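You operate a simulated robot arm through the tools that you are given. There is no shell and no other tool.

The job below is to be done with a simulated two-armed robot. You get a single attempt, and the scene is never put back.

## Task
Set the job card's look and store it as dawn.
Fine: dim and the first colour full up, the second at half; other faders and scenes stay.

The check looks at the end state, three seconds after you hand in, the way a careful person would. Anything else that was tipped, shoved, dropped, spilled or broken makes it a failure.

## Robot
Two 7-joint arms with fingered hands on one trunk that stands fixed in place. Base frame: the origin is at the foot of the trunk, x ahead of it, y to its left, z up; the work surface is at about z = 840. Lengths are in mm, angles in rad, forces in N, time in s.
The left shoulder is at [50, 214, 869], the right one opposite. With the tool pointing down near the work surface each hand reaches from about 380 to 880 mm from the base axis, measured 20 degrees to its own side. Payload 3 kg a hand.
The tool frame of a hand sits at the grasp point between the pads (the TCP): z along the fingers, y along the line on which they close. The tips reach 26 mm beyond it. The gripper opens to 132 mm; its body begins 73 mm behind the TCP. The gripper is a hand of 3 fingers: y runs from the thumb to the fingers, the wrist lies at [0, 0, -229] in the tool frame, and closing takes about 1.5 s.
Orientation is that of the tool frame in the base frame, as [roll, pitch, yaw] about the fixed x, y, z axes, in that order (R = Rz(yaw) Ry(pitch) Rx(roll)). With the fingers straight down and closing along the base's y, the tool's x points along the base's -x, its y along +y and its z along -z.

## Interface
- The arms move only by the tool nudge_tool. It takes "left_targets", "right_targets" or both (then of equal length, played together; a hand with none holds still); each is text: rows parted by semicolons, each of 6 numbers parted by spaces: the shift along the base's x, y, z in m, then the turn, a rotation vector about the base's x, y, z in rad. In form: x y z ax ay az; .... A call has 1 to 20 rows; each row is the pose to reach, as a shift and turn from the pose commanded when the call began. "left_hand" and "right_hand" are, for a hand that has rows, the gripper command, from -1 (fully open) to 1 (shut), values between in proportion, set as the call begins (left out, the last holds). Each row takes 0.2 s and may step no farther than 50 mm and 0.15 rad from the row before; otherwise, or with a gripper value out of range, the whole call is refused. A pose out of reach is approached as far as the arm can. The call stops where the force on the tool passes 40 N (or 10 N more than at its start, if that is more) or the arm is blocked; 0.2 s more then pass. Each finger travels about 72 mm/s and halts on what it meets, pressing with about 22 N; the grip force reading is that of the motor and also rises with nothing between the fingers. The clock runs only during rows and for 0.2 s after the last one: add rows that repeat a pose to give the fingers time. The reply holds the time, the measured pose of the TCP, the force on the tool along the base axes, the opening and the grip force, in the units named above and with some noise, with the torque about the TCP (base axes, N m) and any sound that the robot's microphone picked up.
- Cameras (640 x 400 px; columns grow to the right, rows downward): "scene" is now at [20.3, -50.5, 1500.4]; the picture's right is [-0.58, -0.82, 0.00], its down [-0.51, 0.36, -0.78] and it looks along [0.64, -0.45, -0.63] (base axes); focal length 308 px, centre (320, 200). "left" rides on the left gripper at [-62, 3, -92] in its tool frame; the picture's right is [-0.05, -1.00, 0.00], its down [0.83, -0.04, -0.56] and it looks along [0.55, -0.03, 0.83] (tool axes); focal length 230 px, centre (320, 200). "right" rides on the right gripper at [61, 3, -92] in its tool frame; the picture's right is [-0.05, 1.00, 0.00], its down [-0.83, -0.04, -0.55] and it looks along [-0.55, -0.03, 0.83] (tool axes); focal length 230 px, centre (320, 200). There is no depth. A picture from a camera that has moved, and an enlarged one, comes with that camera's place and axes in the base frame and with its lens.
- camera(camera): a new picture of that camera. It takes no simulated time.
- set_fingers(finger1, finger2, thumb_bend, hand): sets how far each is bent, from 0 (flat) to 1 (curled in); at 0.3 the hand is open as for a grip, at 0.7 the pads meet at the TCP. One left out holds its place. A second passes; each finger stops where it meets its share of the squeeze, and holds until it gets a number again. A gripper value or a shape takes the hand back. It gives what a move gives, with no picture; readings hold the bend of each and the force on the fingers (four entries, about 0 where the hand has none), thumb and palm.
- hand_shape(shape, hand): the hand has 3 fingers and takes this shape, open, in about a second: jaw (thumb against the fingers, like two jaws); tri (thumb and two fingers); tip (a fingertip pinch); poke (one finger out to press); point (the index stretched); flat (the hand flat); cup (the hand cupped); fist (a fist). The gripper value then closes the fingers along that shape, each until it touches; the sizes above hold for jaw. It gives what a move gives, with no picture.
- pan_tilt(pan, tilt): turns the head with the scene camera to pan (to the left, within 1.501 rad either way) and tilt (down, from -0.506 to 1.204), counted from straight ahead of the robot. It gives what a move gives.
- close_up(camera, box): a new picture of the part [left, top, right, bottom] of that camera's present view, enlarged. It takes no simulated time.
- hand_in(): hands the job in; it is judged then, once.

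Places have to be worked out from the pictures, the camera data and where the tool is seen. Open the grippers and draw the arms clear of the work before you hand the job in, unless the task says otherwise.

The tools are called after "Request:" by a JSON object that holds its "api" and its "payload". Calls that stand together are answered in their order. nudge_tool: Moves the arms, as the interface text tells. Its arguments: {"type":"object","properties":{"left_targets":{"type":"string"},"left_hand":{"type":"number"},"right_targets":{"type":"string"},"right_hand":{"type":"number"}},"required":[]} The other tools are called the same way: hand_shape (shape, hand) gives the hand a shape; set_fingers (finger1, finger2, thumb_bend, hand) moves the fingers one by one; pan_tilt (pan, tilt) turns the head that bears the scene camera; camera (camera) takes a picture; close_up (camera, box) takes an enlarged picture of a part of a camera's view; hand_in () hands the job in.

At the start:

```text
time: 0.0
left_position: [625.0, 77.5, 1079.3]
left_tcp_rot: [-3.14, 0.002, 2.937]
left_force: [-0.1, 0.0, -0.1]
left_torque: [0.02, -0.03, -0.02]
left_finger_gap: 131.9
left_grip_force: 0.0
left_shape: jaw
left_bend: [0.3, 0.3, 0.3]
left_finger forces: [0.0, 0.0, 0.0, 0.1, 0.0, 0.0]
right_position: [656.2, -401.5, 1043.8]
right_tcp_rot: [-3.141, 0.0, 2.937]
right_force: [0.4, 0.0, -0.9]
right_torque: [0.01, 0.01, -0.03]
right_finger_gap: 131.8
right_grip_force: 0.1
right_shape: jaw
right_bend: [0.3, 0.3, 0.3]
right_finger forces: [0.0, 0.0, 0.0, 0.0, 0.0, 0.0]
head pan, tilt (commanded): [-0.616, 0.677]
```

scene: 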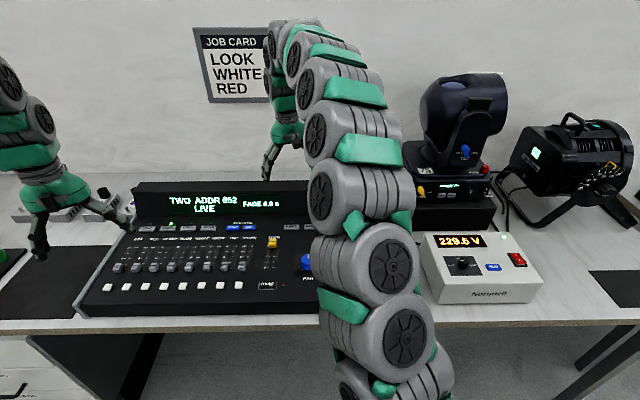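
right: 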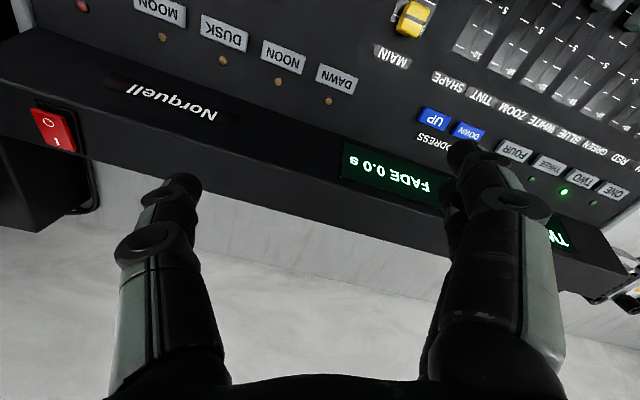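
left: 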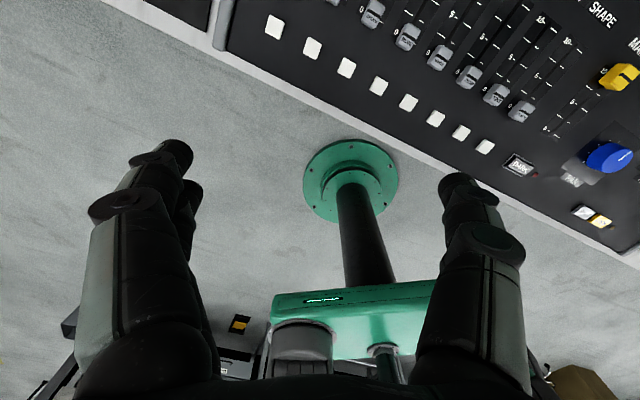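

I'll begin by looking closely at the job card and the desk to understand the controls.

Request:
{"api": "close_up", "payload": {"camera": "scene", "box": [180, 10, 340, 110]}}

Request:
{"api": "close_up", "payload": {"camera": "scene", "box": [80, 170, 340, 330]}}

Request:
{"api": "close_up", "payload": {"camera": "right", "box": [320, 0, 640, 200]}}

Request:
{"api": "close_up", "payload": {"camera": "left", "box": [320, 0, 640, 200]}}

Request:
{"api": "close_up", "payload": {"camera": "scene", "box": [400, 60, 640, 310]}}

```text
4.00 times, centred on (260, 60) of scene
camera zoom: at [20.3, -50.5, 1500.4], right [-0.58, -0.82, 0.0], down [-0.51, 0.36, -0.78], along [0.64, -0.45, -0.63], focal length 1233 px, centre (560, 760)
```

zoom: 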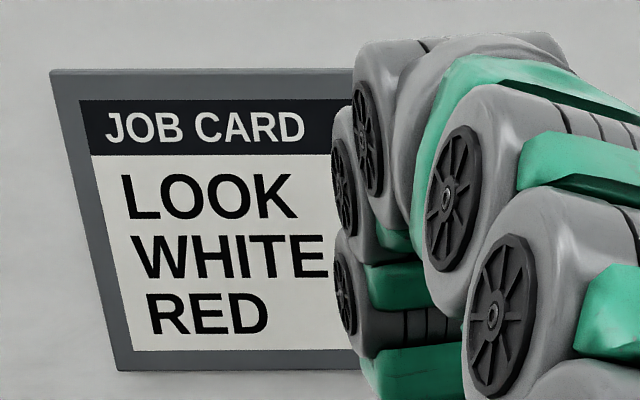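

```text
2.46 times, centred on (210, 250) of scene
camera zoom: at [20.3, -50.5, 1500.4], right [-0.58, -0.82, 0.0], down [-0.51, 0.36, -0.78], along [0.64, -0.45, -0.63], focal length 759 px, centre (591, 77)
```

zoom: 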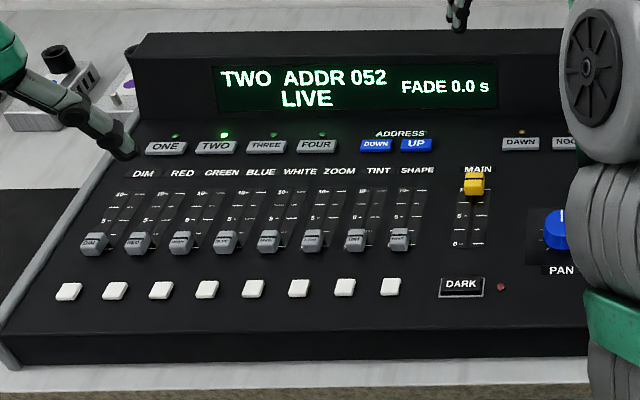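

```text
2.00 times, centred on (480, 100) of right
camera zoom: at [595.8, -386.4, 1135.9], right [0.25, 0.97, 0.0], down [0.8, -0.21, 0.55], along [0.54, -0.14, -0.83], focal length 460 px, centre (0, 400)
```

zoom: 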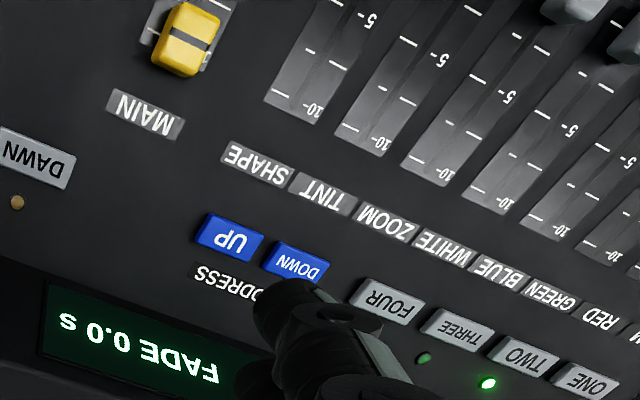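

```text
2.00 times, centred on (480, 100) of left
camera zoom: at [687.4, 69.0, 1172.8], right [-0.15, -0.99, 0.0], down [-0.82, 0.13, 0.56], along [-0.55, 0.08, -0.83], focal length 460 px, centre (0, 400)
```

zoom: 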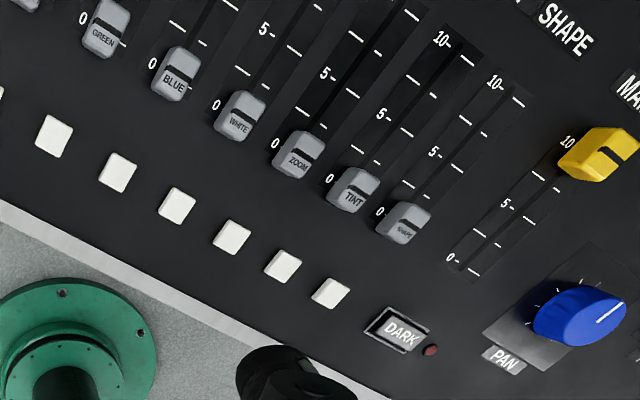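

```text
1.60 times, centred on (520, 185) of scene
camera zoom: at [20.3, -50.5, 1500.4], right [-0.58, -0.82, 0.0], down [-0.51, 0.36, -0.78], along [0.64, -0.45, -0.63], focal length 493 px, centre (0, 224)
```

zoom: 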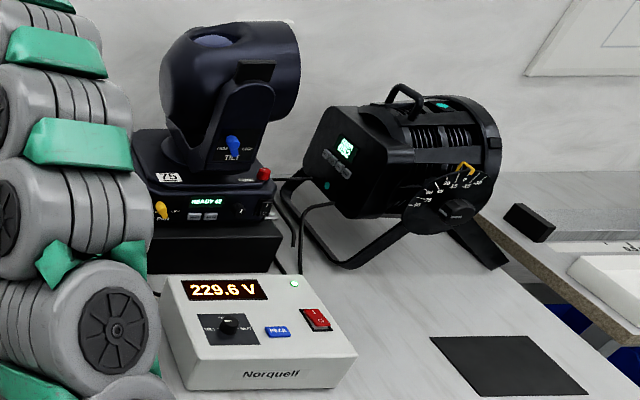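

The card reads LOOK / WHITE / RED so far as I can see (right edge is hidden), and the desk is on TWO, ADDR 052, LIVE. The right arm hides part of the desk and card, so I draw the right hand back and up to see the rest.

Request:
{"api": "nudge_tool", "payload": {"right_targets": "-0.03 -0.03 0.03 0 0 0; -0.06 -0.06 0.05 0 0 0; -0.09 -0.09 0.07 0 0 0; -0.12 -0.12 0.09 0 0 0; -0.15 -0.15 0.1 0 0 0; -0.18 -0.18 0.1 0 0 0"}}

Request:
{"api": "camera", "payload": {"camera": "scene"}}

Request:
{"api": "camera", "payload": {"camera": "right"}}

```text
refused: row 1 steps farther than a row can; nothing moved
```

```text
taken
camera scene: at [20.3, -50.5, 1500.4], right [-0.58, -0.82, 0.0], down [-0.51, 0.36, -0.78], along [0.64, -0.45, -0.63], focal length 308 px, centre (320, 200)
```

scene: 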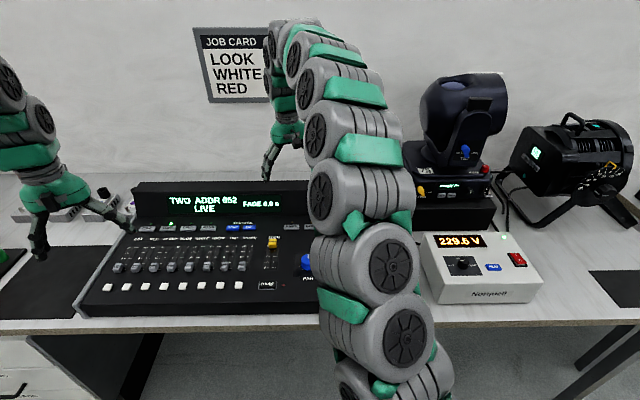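

```text
taken
camera right: at [595.8, -386.4, 1135.9], right [0.25, 0.97, 0.0], down [0.8, -0.21, 0.55], along [0.54, -0.14, -0.83], focal length 230 px, centre (320, 200)
```

right: 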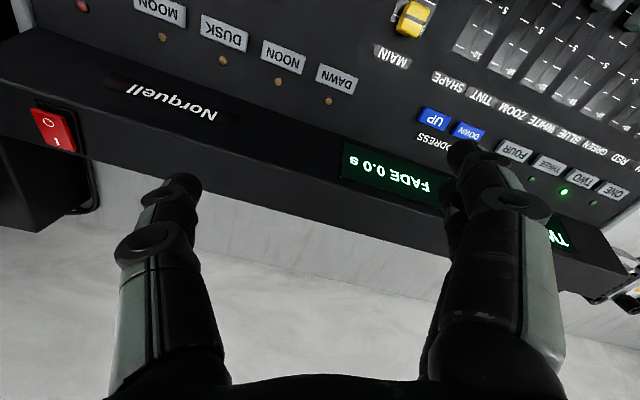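

The first row was slightly over the 50 mm limit; I repeat it with smaller steps.

Request:
{"api": "nudge_tool", "payload": {"right_targets": "-0.03 -0.03 0.02 0 0 0; -0.06 -0.06 0.04 0 0 0; -0.09 -0.09 0.06 0 0 0; -0.12 -0.12 0.08 0 0 0; -0.15 -0.15 0.1 0 0 0; -0.18 -0.18 0.1 0 0 0"}}

Request:
{"api": "camera", "payload": {"camera": "scene"}}

Request:
{"api": "camera", "payload": {"camera": "right"}}

```text
time: 1.4
left_position: [625.8, 77.5, 1078.9]
left_tcp_rot: [-3.141, 0.001, 2.938]
left_force: [-0.4, 0.5, -0.1]
left_torque: [0.01, 0.02, -0.02]
left_finger_gap: 131.9
left_grip_force: 0.1
left_shape: jaw
left_bend: [0.3, 0.3, 0.3]
left_finger forces: [0.0, 0.1, 0.0, 0.0, 0.0, 0.0]
right_position: [475.8, -582.0, 1142.2]
right_tcp_rot: [3.14, -0.002, 2.94]
right_force: [-0.2, 0.3, -0.4]
right_torque: [-0.01, 0.01, 0.0]
right_finger_gap: 131.7
right_grip_force: 0.0
right_shape: jaw
right_bend: [0.3, 0.3, 0.3]
right_finger forces: [0.1, 0.0, 0.0, 0.1, 0.0, 0.0]
head pan, tilt (commanded): [-0.616, 0.677]
```

```text
taken
camera scene: at [20.3, -50.5, 1500.4], right [-0.58, -0.82, 0.0], down [-0.51, 0.36, -0.78], along [0.64, -0.45, -0.63], focal length 308 px, centre (320, 200)
```

scene: 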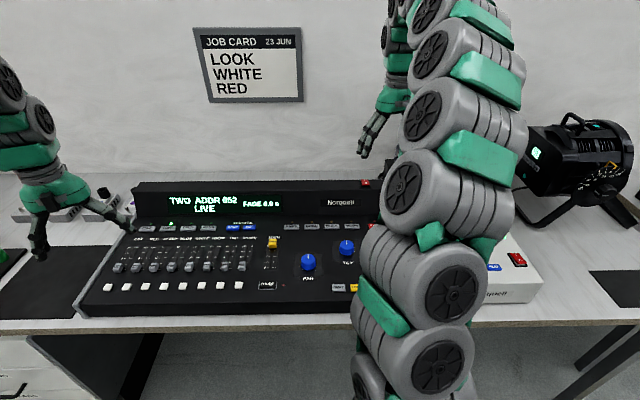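

```text
taken
camera right: at [416.2, -566.8, 1235.1], right [0.25, 0.97, 0.0], down [0.81, -0.21, 0.55], along [0.54, -0.14, -0.83], focal length 230 px, centre (320, 200)
```

right: 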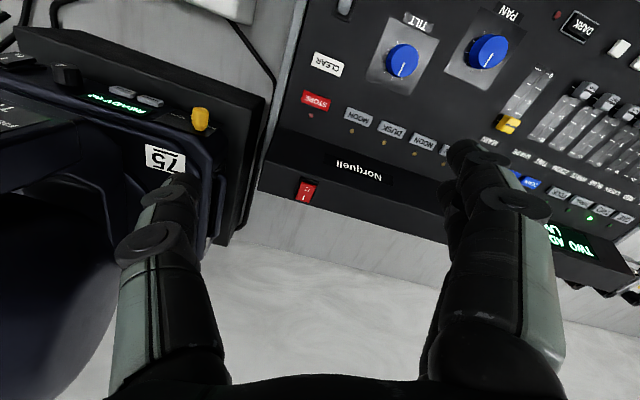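

The card is complete (LOOK WHITE RED). There's a red STORE and a CLEAR key on the desk; let me enlarge the views for details, including fixture displays and addresses.

Request:
{"api": "close_up", "payload": {"camera": "right", "box": [0, 60, 240, 210]}}

Request:
{"api": "close_up", "payload": {"camera": "right", "box": [280, 0, 640, 225]}}

Request:
{"api": "close_up", "payload": {"camera": "scene", "box": [80, 170, 400, 330]}}

Request:
{"api": "close_up", "payload": {"camera": "scene", "box": [190, 20, 310, 110]}}

Request:
{"api": "close_up", "payload": {"camera": "scene", "box": [500, 100, 640, 300]}}

Request:
{"api": "close_up", "payload": {"camera": "scene", "box": [0, 170, 150, 270]}}

```text
2.67 times, centred on (120, 135) of right
camera zoom: at [416.2, -566.8, 1235.1], right [0.25, 0.97, 0.0], down [0.81, -0.21, 0.55], along [0.54, -0.14, -0.83], focal length 614 px, centre (853, 373)
```

zoom: 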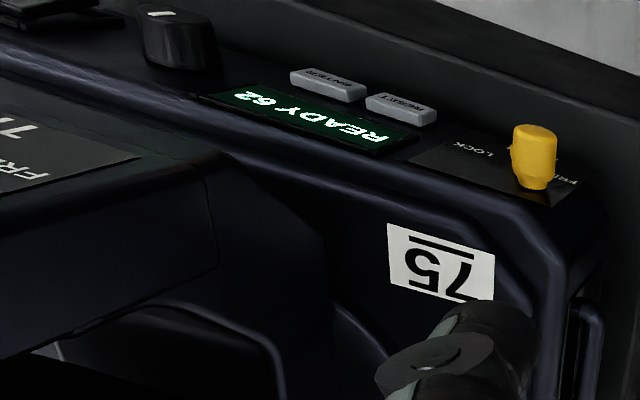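

```text
1.78 times, centred on (460, 112) of right
camera zoom: at [416.2, -566.8, 1235.1], right [0.25, 0.97, 0.0], down [0.81, -0.21, 0.55], along [0.54, -0.14, -0.83], focal length 409 px, centre (71, 356)
```

zoom: 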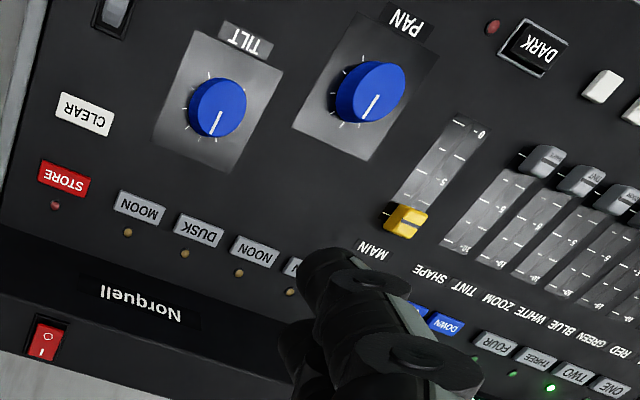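

```text
2.00 times, centred on (240, 250) of scene
camera zoom: at [20.3, -50.5, 1500.4], right [-0.58, -0.82, 0.0], down [-0.51, 0.36, -0.78], along [0.64, -0.45, -0.63], focal length 616 px, centre (480, 100)
```

zoom: 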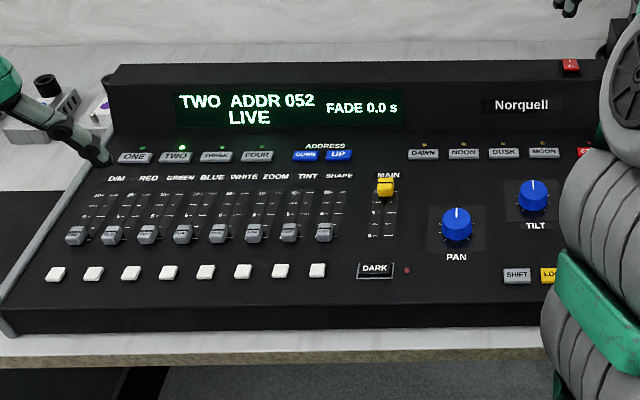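

```text
4.44 times, centred on (250, 65) of scene
camera zoom: at [20.3, -50.5, 1500.4], right [-0.58, -0.82, 0.0], down [-0.51, 0.36, -0.78], along [0.64, -0.45, -0.63], focal length 1370 px, centre (631, 800)
```

zoom: 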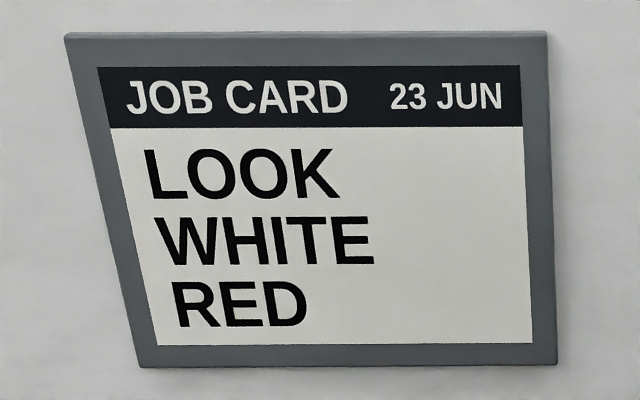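

```text
2.00 times, centred on (570, 200) of scene
camera zoom: at [20.3, -50.5, 1500.4], right [-0.58, -0.82, 0.0], down [-0.51, 0.36, -0.78], along [0.64, -0.45, -0.63], focal length 616 px, centre (-180, 200)
```

zoom: 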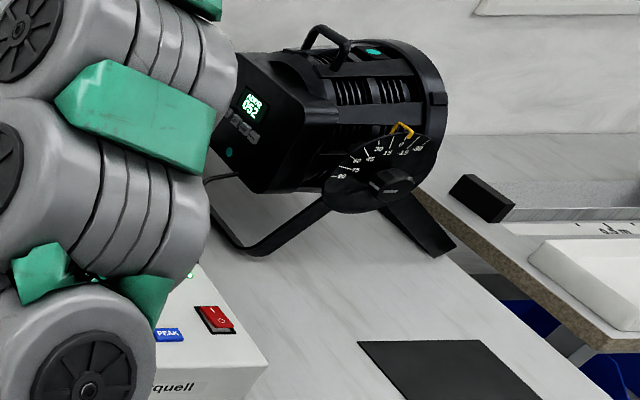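

```text
4.00 times, centred on (75, 220) of scene
camera zoom: at [20.3, -50.5, 1500.4], right [-0.58, -0.82, 0.0], down [-0.51, 0.36, -0.78], along [0.64, -0.45, -0.63], focal length 1233 px, centre (1300, 120)
```

zoom: 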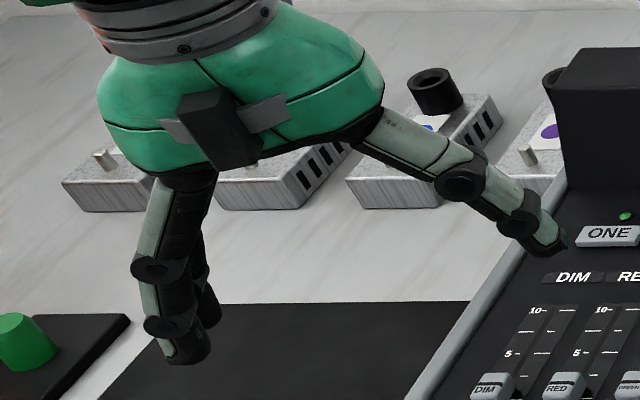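

The PAR shows address 052, which matches the desk's fixture TWO. Let me check the remaining keys (SHIFT, a yellow key) from the left wrist camera and the faders' scale.

Request:
{"api": "close_up", "payload": {"camera": "left", "box": [520, 130, 640, 250]}}

Request:
{"api": "close_up", "payload": {"camera": "left", "box": [220, 0, 540, 200]}}

Request:
{"api": "close_up", "payload": {"camera": "scene", "box": [100, 220, 260, 320]}}

```text
3.33 times, centred on (580, 190) of left
camera zoom: at [687.4, 69.2, 1172.8], right [-0.15, -0.99, 0.0], down [-0.82, 0.13, 0.56], along [-0.55, 0.08, -0.83], focal length 767 px, centre (-547, 233)
```

zoom: 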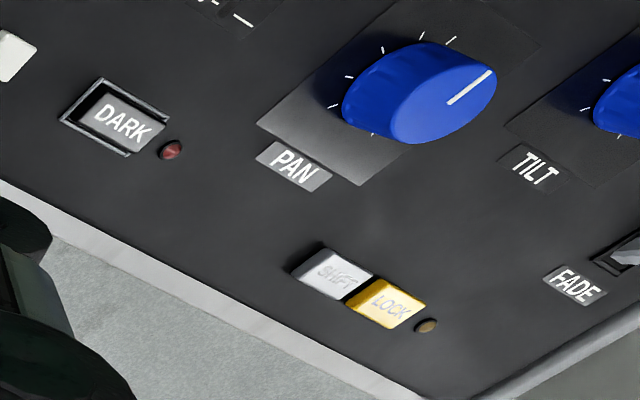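

```text
2.00 times, centred on (380, 100) of left
camera zoom: at [687.4, 69.2, 1172.8], right [-0.15, -0.99, 0.0], down [-0.82, 0.13, 0.56], along [-0.55, 0.08, -0.83], focal length 460 px, centre (200, 400)
```

zoom: 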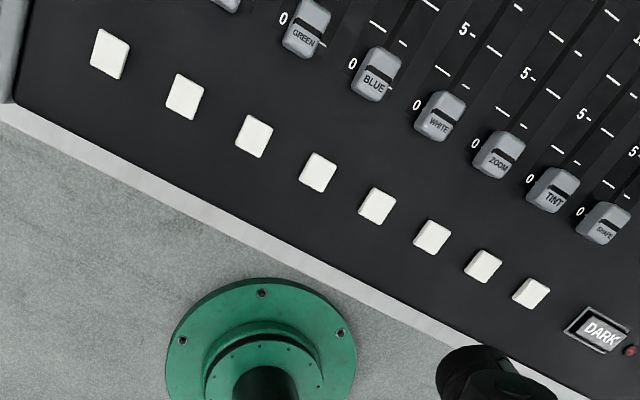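

```text
4.00 times, centred on (180, 270) of scene
camera zoom: at [20.3, -50.5, 1500.4], right [-0.58, -0.82, 0.0], down [-0.51, 0.36, -0.78], along [0.64, -0.45, -0.63], focal length 1233 px, centre (880, -80)
```

zoom: 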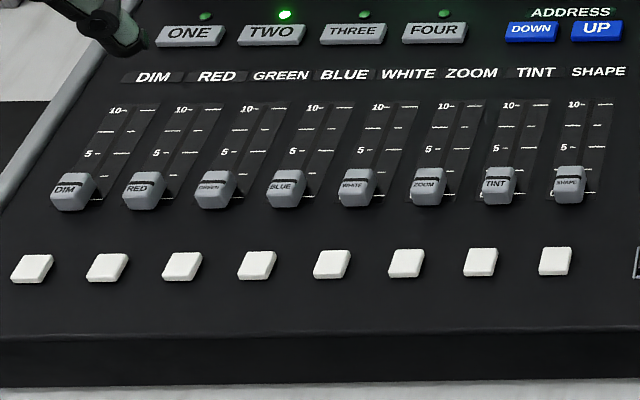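

All faders at 0, LOCK unlit, MAIN full. The faders have about 46 mm pitch, running along u≈(0.825,−0.565) in base. I shape both hands to "poke" while they're high up to see where the pressing fingertip sits.

Request:
{"api": "hand_shape", "payload": {"hand": "left", "shape": "poke"}}

Request:
{"api": "hand_shape", "payload": {"hand": "right", "shape": "poke"}}

Request:
{"api": "camera", "payload": {"camera": "left"}}

Request:
{"api": "camera", "payload": {"camera": "right"}}

Request:
{"api": "close_up", "payload": {"camera": "scene", "box": [0, 100, 200, 280]}}

```text
time: 2.3
left_position: [626.1, 76.7, 1079.4]
left_tcp_rot: [3.14, 0.001, 2.937]
left_force: [-0.2, 1.0, -0.4]
left_torque: [0.02, -0.05, -0.02]
left_finger_gap: 0.0
left_grip_force: 0.1
left_shape: poke
left_bend: [1.0, 1.0, 0.45]
left_finger forces: [0.0, 0.0, 0.0, 0.1, 0.1, 0.0]
right_position: [476.6, -581.9, 1142.2]
right_tcp_rot: [-3.14, 0.0, 2.936]
right_force: [1.3, 0.4, 0.2]
right_torque: [-0.01, 0.0, -0.01]
right_finger_gap: 131.9
right_grip_force: 0.0
right_shape: jaw
right_bend: [0.3, 0.3, 0.3]
right_finger forces: [0.0, 0.0, 0.1, 0.1, 0.0, 0.0]
head pan, tilt (commanded): [-0.616, 0.677]
```

```text
time: 3.2
left_position: [627.0, 76.6, 1079.2]
left_tcp_rot: [-3.141, -0.002, 2.938]
left_force: [-0.5, 0.0, -0.4]
left_torque: [-0.04, 0.0, -0.03]
left_finger_gap: 0.0
left_grip_force: 0.0
left_shape: poke
left_bend: [1.0, 1.0, 0.45]
left_finger forces: [0.1, 0.0, 0.0, 0.0, 0.0, 0.0]
right_position: [476.9, -581.5, 1143.1]
right_tcp_rot: [3.141, 0.0, 2.937]
right_force: [0.4, -0.2, 0.1]
right_torque: [0.01, -0.01, 0.0]
right_finger_gap: 0.0
right_grip_force: 0.0
right_shape: poke
right_bend: [1.0, 1.0, 0.45]
right_finger forces: [0.1, 0.0, 0.1, 0.0, 0.0, 0.1]
head pan, tilt (commanded): [-0.616, 0.677]
```

```text
taken
camera left: at [687.4, 69.0, 1173.0], right [-0.15, -0.99, 0.0], down [-0.82, 0.13, 0.55], along [-0.55, 0.08, -0.83], focal length 230 px, centre (320, 200)
```

left: 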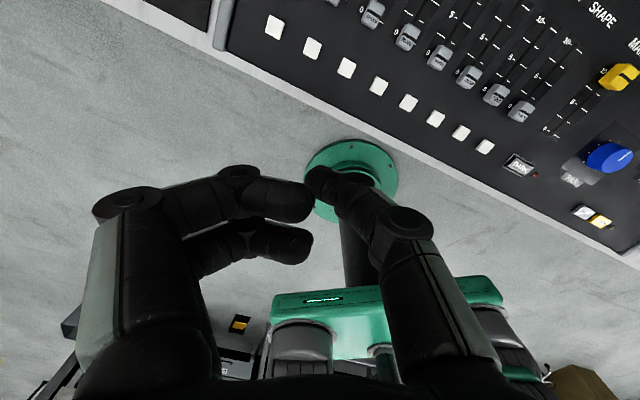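

```text
taken
camera right: at [416.8, -566.6, 1235.0], right [0.25, 0.97, 0.0], down [0.8, -0.21, 0.55], along [0.54, -0.14, -0.83], focal length 230 px, centre (320, 200)
```

right: 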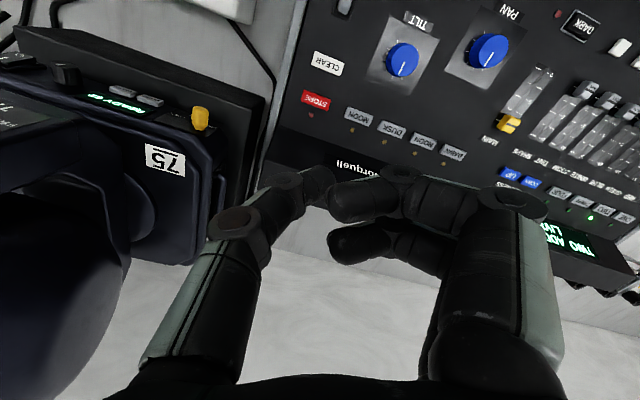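

```text
2.22 times, centred on (100, 190) of scene
camera zoom: at [20.3, -50.5, 1500.4], right [-0.58, -0.82, 0.0], down [-0.51, 0.36, -0.78], along [0.64, -0.45, -0.63], focal length 685 px, centre (809, 222)
```

zoom: 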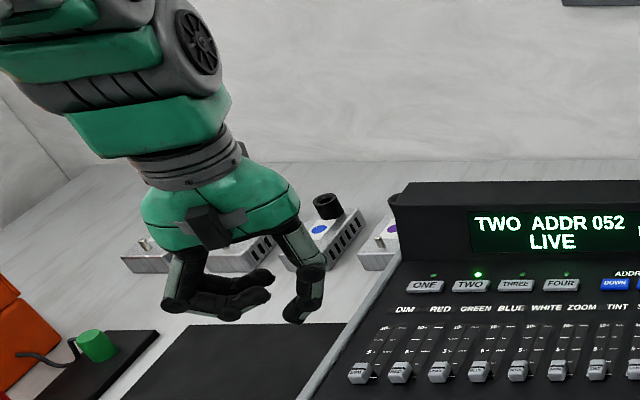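

In this hand "poke" uses the thumb, with curled fingers fairly close behind. I compare it with "point" on the left hand.

Request:
{"api": "hand_shape", "payload": {"hand": "left", "shape": "point"}}

Request:
{"api": "camera", "payload": {"camera": "left"}}

Request:
{"api": "close_up", "payload": {"camera": "scene", "box": [0, 100, 200, 280]}}

```text
time: 4.1
left_position: [626.9, 77.0, 1078.9]
left_tcp_rot: [3.141, 0.001, 2.938]
left_force: [0.5, 0.2, -0.6]
left_torque: [0.02, 0.03, 0.0]
left_finger_gap: 0.1
left_grip_force: 0.0
left_shape: point
left_bend: [0.24, 1.0, 0.48]
left_finger forces: [0.1, 0.0, 0.0, 0.0, 0.0, 0.1]
right_position: [476.9, -581.6, 1141.3]
right_tcp_rot: [-3.141, -0.001, 2.937]
right_force: [-0.7, -0.3, -0.1]
right_torque: [-0.02, -0.01, -0.02]
right_finger_gap: 0.0
right_grip_force: 0.0
right_shape: poke
right_bend: [1.0, 1.0, 0.45]
right_finger forces: [0.0, 0.1, 0.0, 0.0, 0.0, 0.0]
head pan, tilt (commanded): [-0.616, 0.677]
```

```text
taken
camera left: at [687.4, 69.0, 1173.0], right [-0.15, -0.99, 0.0], down [-0.82, 0.13, 0.55], along [-0.55, 0.08, -0.83], focal length 230 px, centre (320, 200)
```

left: 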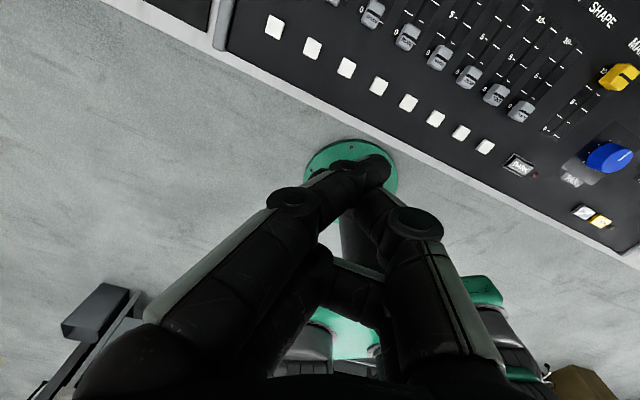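

```text
2.22 times, centred on (100, 190) of scene
camera zoom: at [20.3, -50.5, 1500.4], right [-0.58, -0.82, 0.0], down [-0.51, 0.36, -0.78], along [0.64, -0.45, -0.63], focal length 685 px, centre (809, 222)
```

zoom: 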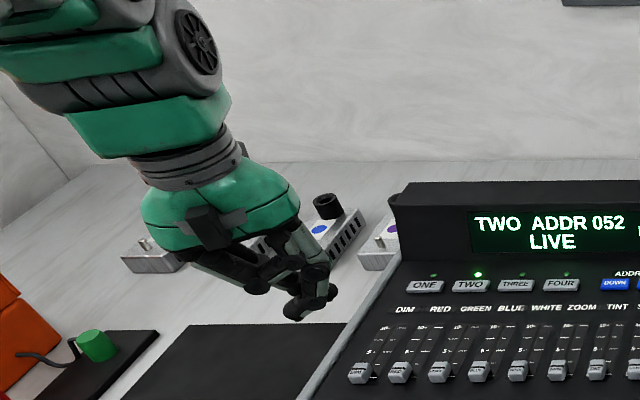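

"Poke" is better: its thumb tip sits right on the TCP axis, about 26 mm beyond it. I go back to poke on the left, turn the left hand to align with the desk (yaw ≈ 2.54) and lower it to view the faders closer.

Request:
{"api": "hand_shape", "payload": {"hand": "left", "shape": "poke"}}

Request:
{"api": "nudge_tool", "payload": {"left_targets": "0.02 0 -0.02 0 0 -0.13; 0.04 0 -0.05 0 0 -0.26; 0.06 -0.01 -0.08 0 0 -0.397; 0.07 -0.02 -0.1 0 0 -0.397; 0.07 -0.02 -0.1 0 0 -0.397"}}

Request:
{"api": "camera", "payload": {"camera": "left"}}

Request:
{"api": "camera", "payload": {"camera": "scene"}}

```text
time: 5.0
left_position: [625.5, 76.8, 1078.3]
left_tcp_rot: [3.141, 0.0, 2.938]
left_force: [0.2, 0.2, 0.4]
left_torque: [0.02, 0.0, 0.0]
left_finger_gap: 0.3
left_grip_force: 0.0
left_shape: poke
left_bend: [0.97, 1.0, 1.0]
left_finger forces: [0.0, 0.0, 0.1, 0.0, 0.0, 0.1]
right_position: [476.1, -582.0, 1141.8]
right_tcp_rot: [-3.14, -0.001, 2.938]
right_force: [-0.5, -0.5, -0.2]
right_torque: [0.02, 0.01, 0.0]
right_finger_gap: 0.0
right_grip_force: 0.0
right_shape: poke
right_bend: [1.0, 1.0, 0.45]
right_finger forces: [0.0, 0.1, 0.0, 0.0, 0.0, 0.1]
head pan, tilt (commanded): [-0.616, 0.677]
```

```text
time: 6.2
left_position: [693.9, 56.1, 981.1]
left_tcp_rot: [3.141, 0.0, 2.539]
left_force: [0.6, -0.1, -0.4]
left_torque: [-0.01, 0.03, 0.01]
left_finger_gap: 0.0
left_grip_force: 0.1
left_shape: poke
left_bend: [0.97, 1.0, 1.0]
left_finger forces: [0.0, 0.0, 0.0, 0.0, 0.1, 0.0]
right_position: [476.9, -581.7, 1141.8]
right_tcp_rot: [3.141, 0.0, 2.937]
right_force: [-0.5, 0.5, 0.1]
right_torque: [0.0, 0.02, -0.03]
right_finger_gap: 0.0
right_grip_force: 0.1
right_shape: poke
right_bend: [1.0, 1.0, 0.45]
right_finger forces: [0.1, 0.0, 0.1, 0.0, 0.0, 0.0]
head pan, tilt (commanded): [-0.616, 0.677]
```

```text
taken
camera left: at [747.6, 25.2, 1074.2], right [-0.52, -0.85, 0.0], down [-0.71, 0.43, 0.56], along [-0.47, 0.29, -0.83], focal length 230 px, centre (320, 200)
```

left: 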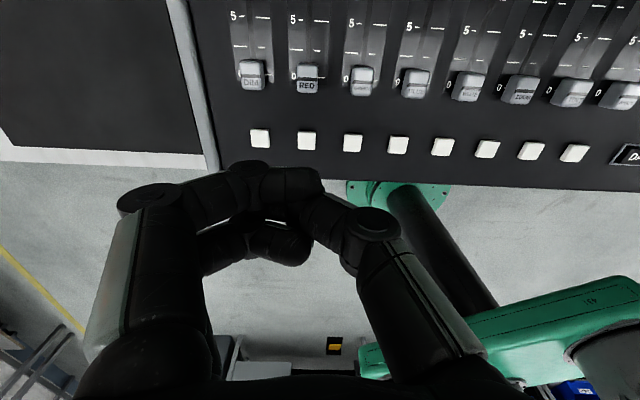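

```text
taken
camera scene: at [20.3, -50.5, 1500.4], right [-0.58, -0.82, 0.0], down [-0.51, 0.36, -0.78], along [0.64, -0.45, -0.63], focal length 308 px, centre (320, 200)
```

scene: 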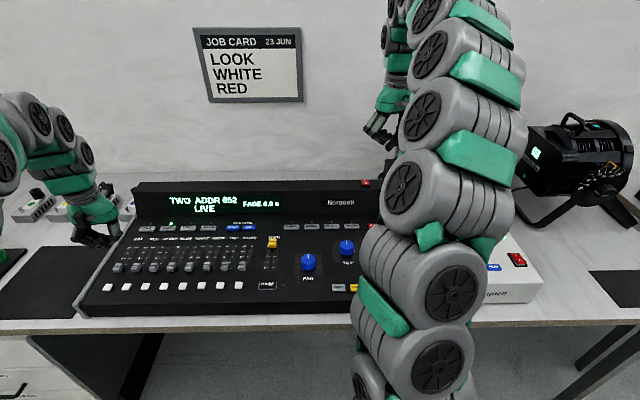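

The left thumb got caught behind the finger (bend 1.0). I open to jaw and make the poke shape again at this height, which is clear of the desk.

Request:
{"api": "hand_shape", "payload": {"hand": "left", "shape": "jaw"}}

Request:
{"api": "hand_shape", "payload": {"hand": "left", "shape": "poke"}}

Request:
{"api": "camera", "payload": {"camera": "left"}}

Request:
{"api": "close_up", "payload": {"camera": "scene", "box": [50, 170, 210, 270]}}

```text
time: 7.1
left_position: [693.1, 56.4, 980.2]
left_tcp_rot: [3.141, 0.0, 2.538]
left_force: [-0.8, -0.1, -0.1]
left_torque: [-0.01, -0.01, -0.02]
left_finger_gap: 132.0
left_grip_force: 0.1
left_shape: jaw
left_bend: [0.3, 0.3, 0.3]
left_finger forces: [0.1, 0.0, 0.1, 0.0, 0.1, 0.1]
right_position: [475.9, -583.1, 1143.9]
right_tcp_rot: [-3.14, 0.0, 2.936]
right_force: [0.0, 0.5, -0.3]
right_torque: [0.0, 0.01, 0.03]
right_finger_gap: 0.1
right_grip_force: 0.1
right_shape: poke
right_bend: [1.0, 1.0, 0.45]
right_finger forces: [0.0, 0.0, 0.1, 0.1, 0.1, 0.0]
head pan, tilt (commanded): [-0.616, 0.677]
```

```text
time: 8.0
left_position: [694.6, 57.1, 982.2]
left_tcp_rot: [-3.141, -0.001, 2.54]
left_force: [0.6, 0.2, 0.9]
left_torque: [0.03, 0.02, -0.03]
left_finger_gap: 0.0
left_grip_force: 0.1
left_shape: poke
left_bend: [1.0, 1.0, 0.45]
left_finger forces: [0.0, 0.0, 0.1, 0.1, 0.1, 0.1]
right_position: [476.4, -583.2, 1141.9]
right_tcp_rot: [3.141, -0.001, 2.937]
right_force: [-0.4, -0.1, -0.3]
right_torque: [0.04, -0.01, 0.03]
right_finger_gap: 0.0
right_grip_force: 0.1
right_shape: poke
right_bend: [1.0, 1.0, 0.45]
right_finger forces: [0.1, 0.1, 0.0, 0.0, 0.1, 0.0]
head pan, tilt (commanded): [-0.616, 0.677]
```

```text
taken
camera left: at [747.5, 25.2, 1074.4], right [-0.52, -0.85, 0.0], down [-0.71, 0.43, 0.56], along [-0.47, 0.29, -0.83], focal length 230 px, centre (320, 200)
```

left: 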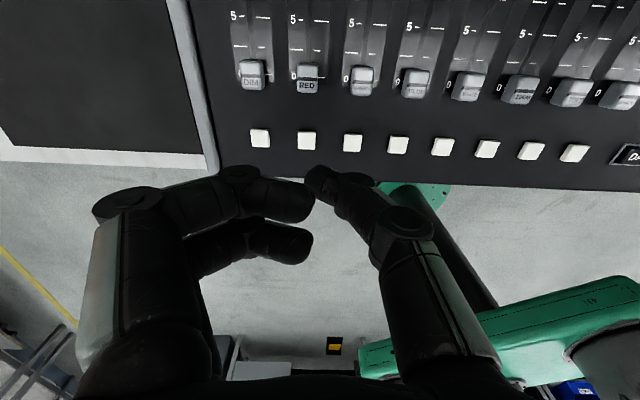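

```text
4.00 times, centred on (130, 220) of scene
camera zoom: at [20.3, -50.5, 1500.4], right [-0.58, -0.82, 0.0], down [-0.51, 0.36, -0.78], along [0.64, -0.45, -0.63], focal length 1233 px, centre (1080, 120)
```

zoom: 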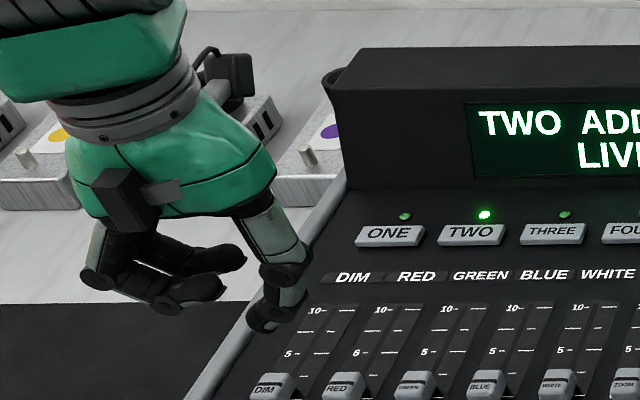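

The poke shape is clean now: thumb tip on the axis, curled fingers about 22 mm above it. I hover the tip over the gap between the DIM knob and its flash key, staying well above at TCP z≈921, then check the view.

Request:
{"api": "nudge_tool", "payload": {"left_targets": "0.012 0.012 -0.01 0 0 0; 0.025 0.025 -0.025 0 0 0; 0.041 0.042 -0.04 0 0 0; 0.041 0.042 -0.06 0 0 0; 0.041 0.042 -0.06 0 0 0"}}

Request:
{"api": "camera", "payload": {"camera": "left"}}

Request:
{"api": "close_up", "payload": {"camera": "scene", "box": [60, 190, 220, 290]}}

```text
time: 9.2
left_position: [735.2, 99.4, 919.8]
left_tcp_rot: [-3.141, -0.001, 2.541]
left_force: [-0.6, -0.2, -0.4]
left_torque: [-0.03, 0.02, -0.01]
left_finger_gap: 0.3
left_grip_force: 0.1
left_shape: poke
left_bend: [1.0, 1.0, 0.45]
left_finger forces: [0.1, 0.0, 0.0, 0.0, 0.0, 0.1]
right_position: [476.6, -583.1, 1141.9]
right_tcp_rot: [-3.141, 0.0, 2.937]
right_force: [-0.5, 0.4, 1.2]
right_torque: [-0.01, -0.01, 0.01]
right_finger_gap: 0.2
right_grip_force: 0.1
right_shape: poke
right_bend: [1.0, 1.0, 0.45]
right_finger forces: [0.0, 0.0, 0.0, 0.0, 0.0, 0.0]
head pan, tilt (commanded): [-0.616, 0.677]
```

```text
taken
camera left: at [789.5, 67.1, 1013.3], right [-0.52, -0.85, 0.0], down [-0.71, 0.43, 0.55], along [-0.47, 0.29, -0.83], focal length 230 px, centre (320, 200)
```

left: 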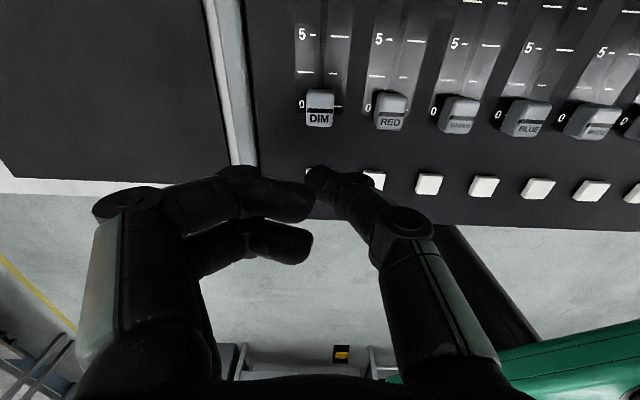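

```text
4.00 times, centred on (140, 240) of scene
camera zoom: at [20.3, -50.5, 1500.4], right [-0.58, -0.82, 0.0], down [-0.51, 0.36, -0.78], along [0.64, -0.45, -0.63], focal length 1233 px, centre (1040, 40)
```

zoom: 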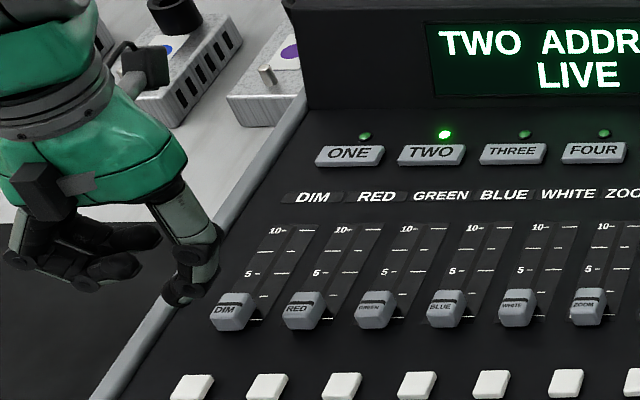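

Triangulating: DIM knob centre ≈ (762, 83), knob top ≈ 855, panel ≈ 838, half-travel ≈ 39 mm along u; tip is at TCP z − 26. I descend to TCP z≈885 first (tip ≈ 859) with a 3 mm shift toward the knob and look.

Request:
{"api": "nudge_tool", "payload": {"left_targets": "0.0025 -0.0017 -0.015 0 0 0; 0.0025 -0.0017 -0.035 0 0 0; 0.0025 -0.0017 -0.035 0 0 0"}}

Request:
{"api": "camera", "payload": {"camera": "left"}}

Request:
{"api": "close_up", "payload": {"camera": "scene", "box": [70, 210, 190, 310]}}

```text
time: 10.0
left_position: [738.7, 97.7, 884.1]
left_tcp_rot: [3.14, 0.0, 2.543]
left_force: [0.2, 0.6, -0.4]
left_torque: [0.01, 0.0, 0.01]
left_finger_gap: 0.0
left_grip_force: 0.0
left_shape: poke
left_bend: [1.0, 1.0, 0.45]
left_finger forces: [0.1, 0.0, 0.0, 0.0, 0.0, 0.1]
right_position: [477.1, -581.2, 1141.7]
right_tcp_rot: [3.141, 0.0, 2.938]
right_force: [0.1, -0.9, 0.6]
right_torque: [-0.01, -0.01, 0.01]
right_finger_gap: 0.0
right_grip_force: 0.1
right_shape: poke
right_bend: [1.0, 1.0, 0.45]
right_finger forces: [0.1, 0.0, 0.0, 0.0, 0.0, 0.1]
head pan, tilt (commanded): [-0.616, 0.677]
```

```text
taken
camera left: at [792.4, 65.6, 977.4], right [-0.52, -0.85, 0.0], down [-0.71, 0.43, 0.55], along [-0.47, 0.29, -0.83], focal length 230 px, centre (320, 200)
```

left: 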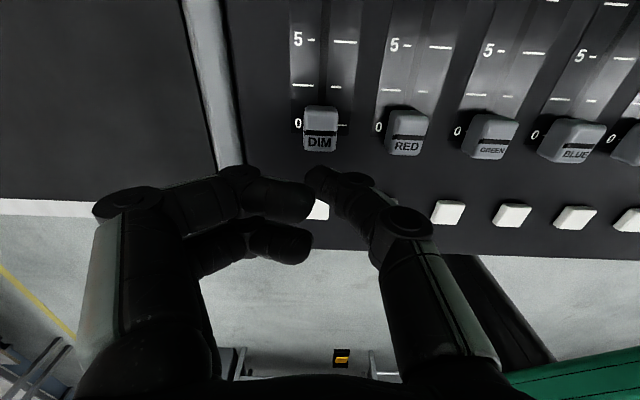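

```text
4.00 times, centred on (130, 260) of scene
camera zoom: at [20.3, -50.5, 1500.4], right [-0.58, -0.82, 0.0], down [-0.51, 0.36, -0.78], along [0.64, -0.45, -0.63], focal length 1233 px, centre (1080, -40)
```

zoom: 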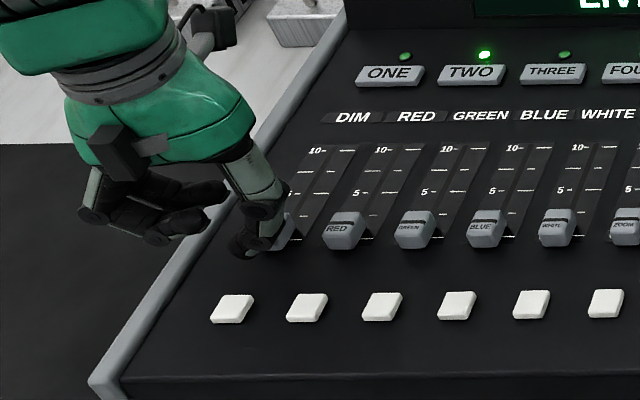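

I enlarge the left wrist view to see the knob shape and the thumb tip relative to it.

Request:
{"api": "close_up", "payload": {"camera": "left", "box": [240, 80, 400, 230]}}

Request:
{"api": "close_up", "payload": {"camera": "scene", "box": [110, 240, 190, 300]}}

```text
2.67 times, centred on (320, 155) of left
camera zoom: at [792.4, 65.6, 977.4], right [-0.52, -0.85, 0.0], down [-0.71, 0.43, 0.55], along [-0.47, 0.29, -0.83], focal length 614 px, centre (320, 320)
```

zoom: 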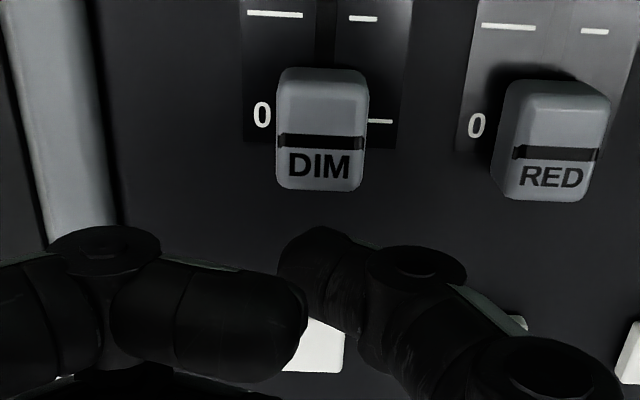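

```text
6.67 times, centred on (150, 270) of scene
camera zoom: at [20.3, -50.5, 1500.4], right [-0.58, -0.82, 0.0], down [-0.51, 0.36, -0.78], along [0.64, -0.45, -0.63], focal length 2055 px, centre (1453, -267)
```

zoom: 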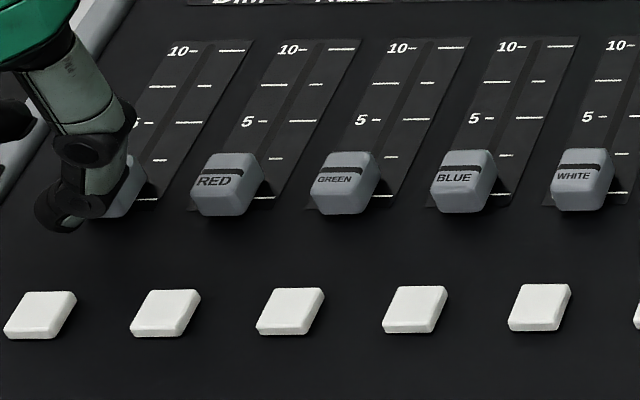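

The knob's front face is about 14 mm ahead of the TCP along u and the flash key edge about 20 mm behind, so the gap is good. I lower the tip to z≈845 in small steps.

Request:
{"api": "nudge_tool", "payload": {"left_targets": "0 0 -0.005 0 0 0; 0 0 -0.01 0 0 0; 0 0 -0.014 0 0 0; 0 0 -0.014 0 0 0"}}

Request:
{"api": "close_up", "payload": {"camera": "left", "box": [200, 60, 440, 260]}}

Request:
{"api": "close_up", "payload": {"camera": "scene", "box": [80, 220, 200, 300]}}

```text
time: 11.0
left_position: [737.7, 95.8, 870.2]
left_tcp_rot: [-3.141, 0.002, 2.542]
left_force: [-0.4, 0.7, 0.4]
left_torque: [0.02, -0.01, -0.01]
left_finger_gap: 0.0
left_grip_force: 0.0
left_shape: poke
left_bend: [1.0, 1.0, 0.45]
left_finger forces: [0.0, 0.0, 0.0, 0.1, 0.0, 0.1]
right_position: [477.9, -582.0, 1141.8]
right_tcp_rot: [3.14, 0.001, 2.937]
right_force: [0.6, -0.1, 0.7]
right_torque: [0.01, -0.01, -0.01]
right_finger_gap: 0.0
right_grip_force: 0.1
right_shape: poke
right_bend: [1.0, 1.0, 0.45]
right_finger forces: [0.0, 0.1, 0.0, 0.1, 0.0, 0.0]
head pan, tilt (commanded): [-0.616, 0.677]
```

```text
2.00 times, centred on (320, 160) of left
camera zoom: at [792.3, 66.3, 963.4], right [-0.52, -0.85, 0.0], down [-0.71, 0.43, 0.56], along [-0.47, 0.29, -0.83], focal length 460 px, centre (320, 280)
```

zoom: 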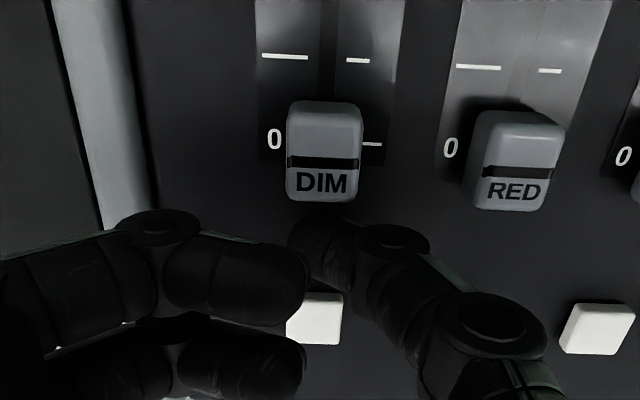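

```text
5.00 times, centred on (140, 260) of scene
camera zoom: at [20.3, -50.5, 1500.4], right [-0.58, -0.82, 0.0], down [-0.51, 0.36, -0.78], along [0.64, -0.45, -0.63], focal length 1541 px, centre (1220, -100)
```

zoom: 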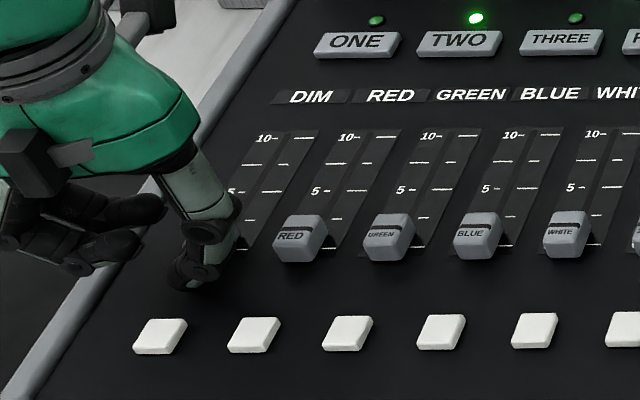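

The tip is low in the gap, aligned with the DIM column and no contact force. I push along u by 20 mm in small rows and check.

Request:
{"api": "nudge_tool", "payload": {"left_targets": "0.0041 -0.0028 0 0 0 0; 0.0083 -0.0056 0 0 0 0; 0.0124 -0.0085 0 0 0 0; 0.0165 -0.0113 0 0 0 0; 0.0165 -0.0113 0 0 0 0"}}

Request:
{"api": "close_up", "payload": {"camera": "left", "box": [200, 60, 440, 260]}}

Request:
{"api": "close_up", "payload": {"camera": "scene", "box": [80, 180, 240, 300]}}

```text
time: 12.2
left_position: [756.2, 85.4, 869.8]
left_tcp_rot: [3.141, -0.002, 2.54]
left_force: [-0.1, 0.7, 0.5]
left_torque: [-0.04, 0.01, 0.01]
left_finger_gap: 0.1
left_grip_force: 0.0
left_shape: poke
left_bend: [1.0, 1.0, 0.45]
left_finger forces: [0.0, 0.0, 0.0, 0.1, 0.0, 0.0]
right_position: [477.1, -582.0, 1143.0]
right_tcp_rot: [-3.142, 0.0, 2.937]
right_force: [-0.4, 0.0, 0.3]
right_torque: [-0.01, -0.04, 0.03]
right_finger_gap: 0.0
right_grip_force: 0.1
right_shape: poke
right_bend: [1.0, 1.0, 0.45]
right_finger forces: [0.0, 0.0, 0.0, 0.0, 0.0, 0.0]
head pan, tilt (commanded): [-0.616, 0.677]
```

```text
2.00 times, centred on (320, 160) of left
camera zoom: at [809.3, 55.0, 963.7], right [-0.52, -0.85, 0.0], down [-0.71, 0.43, 0.56], along [-0.47, 0.29, -0.83], focal length 460 px, centre (320, 280)
```

zoom: 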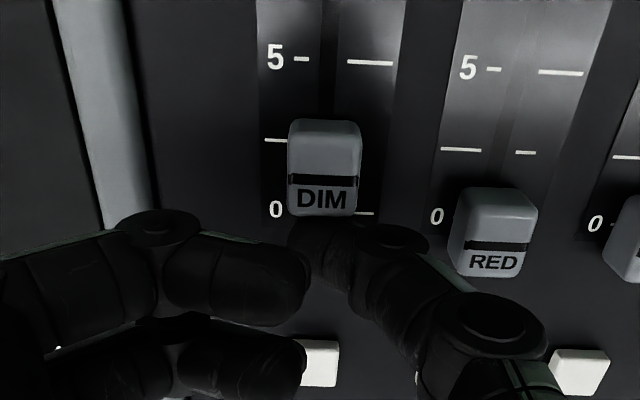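

```text
3.33 times, centred on (160, 240) of scene
camera zoom: at [20.3, -50.5, 1500.4], right [-0.58, -0.82, 0.0], down [-0.51, 0.36, -0.78], along [0.64, -0.45, -0.63], focal length 1027 px, centre (853, 67)
```

zoom: 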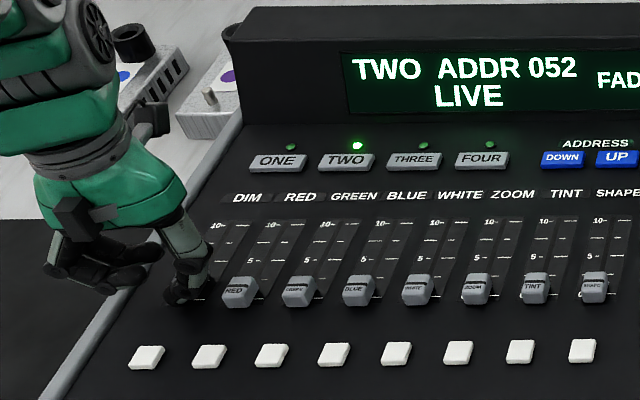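

The knob is moving with the tip under negligible force. I push 40 mm more along u in 5 mm rows and look again.

Request:
{"api": "nudge_tool", "payload": {"left_targets": "0.0041 -0.0028 0 0 0 0; 0.0083 -0.0056 0 0 0 0; 0.0124 -0.0085 0 0 0 0; 0.0165 -0.0113 0 0 0 0; 0.0206 -0.0141 0 0 0 0; 0.0248 -0.0169 0 0 0 0; 0.0289 -0.0198 0 0 0 0; 0.033 -0.0226 0 0 0 0; 0.033 -0.0226 0 0 0 0"}}

Request:
{"api": "close_up", "payload": {"camera": "left", "box": [200, 60, 440, 260]}}

Request:
{"api": "close_up", "payload": {"camera": "scene", "box": [80, 180, 240, 300]}}

```text
time: 14.2
left_position: [787.7, 64.4, 870.0]
left_tcp_rot: [-3.141, -0.001, 2.54]
left_force: [0.3, 0.1, 0.5]
left_torque: [-0.01, 0.0, 0.01]
left_finger_gap: 0.0
left_grip_force: 0.0
left_shape: poke
left_bend: [1.0, 1.0, 0.45]
left_finger forces: [0.0, 0.0, 0.0, 0.1, 0.0, 0.0]
right_position: [476.1, -582.0, 1142.3]
right_tcp_rot: [-3.141, 0.0, 2.938]
right_force: [-1.2, -0.3, -0.1]
right_torque: [-0.01, -0.02, 0.03]
right_finger_gap: 0.0
right_grip_force: 0.2
right_shape: poke
right_bend: [1.0, 1.0, 0.45]
right_finger forces: [0.0, 0.0, 0.0, 0.0, 0.1, 0.0]
head pan, tilt (commanded): [-0.616, 0.677]
```

```text
2.00 times, centred on (320, 160) of left
camera zoom: at [842.0, 32.2, 963.7], right [-0.52, -0.85, 0.0], down [-0.71, 0.43, 0.56], along [-0.47, 0.29, -0.83], focal length 460 px, centre (320, 280)
```

zoom: 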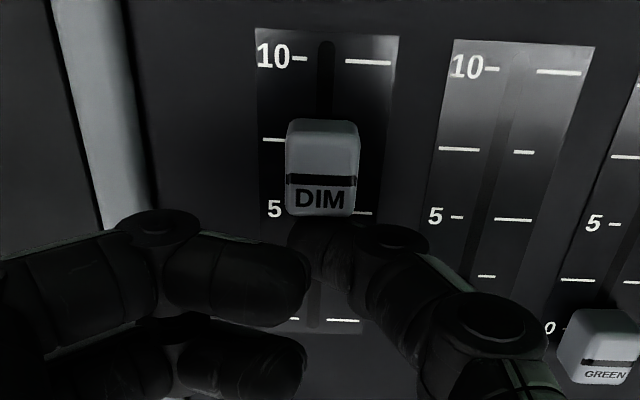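

```text
3.33 times, centred on (160, 240) of scene
camera zoom: at [20.3, -50.5, 1500.4], right [-0.58, -0.82, 0.0], down [-0.51, 0.36, -0.78], along [0.64, -0.45, -0.63], focal length 1027 px, centre (853, 67)
```

zoom: 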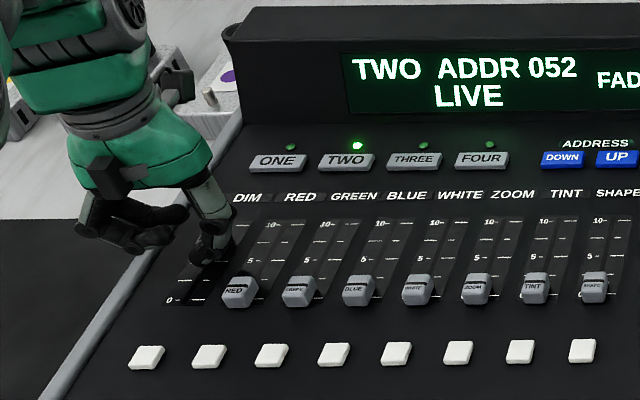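

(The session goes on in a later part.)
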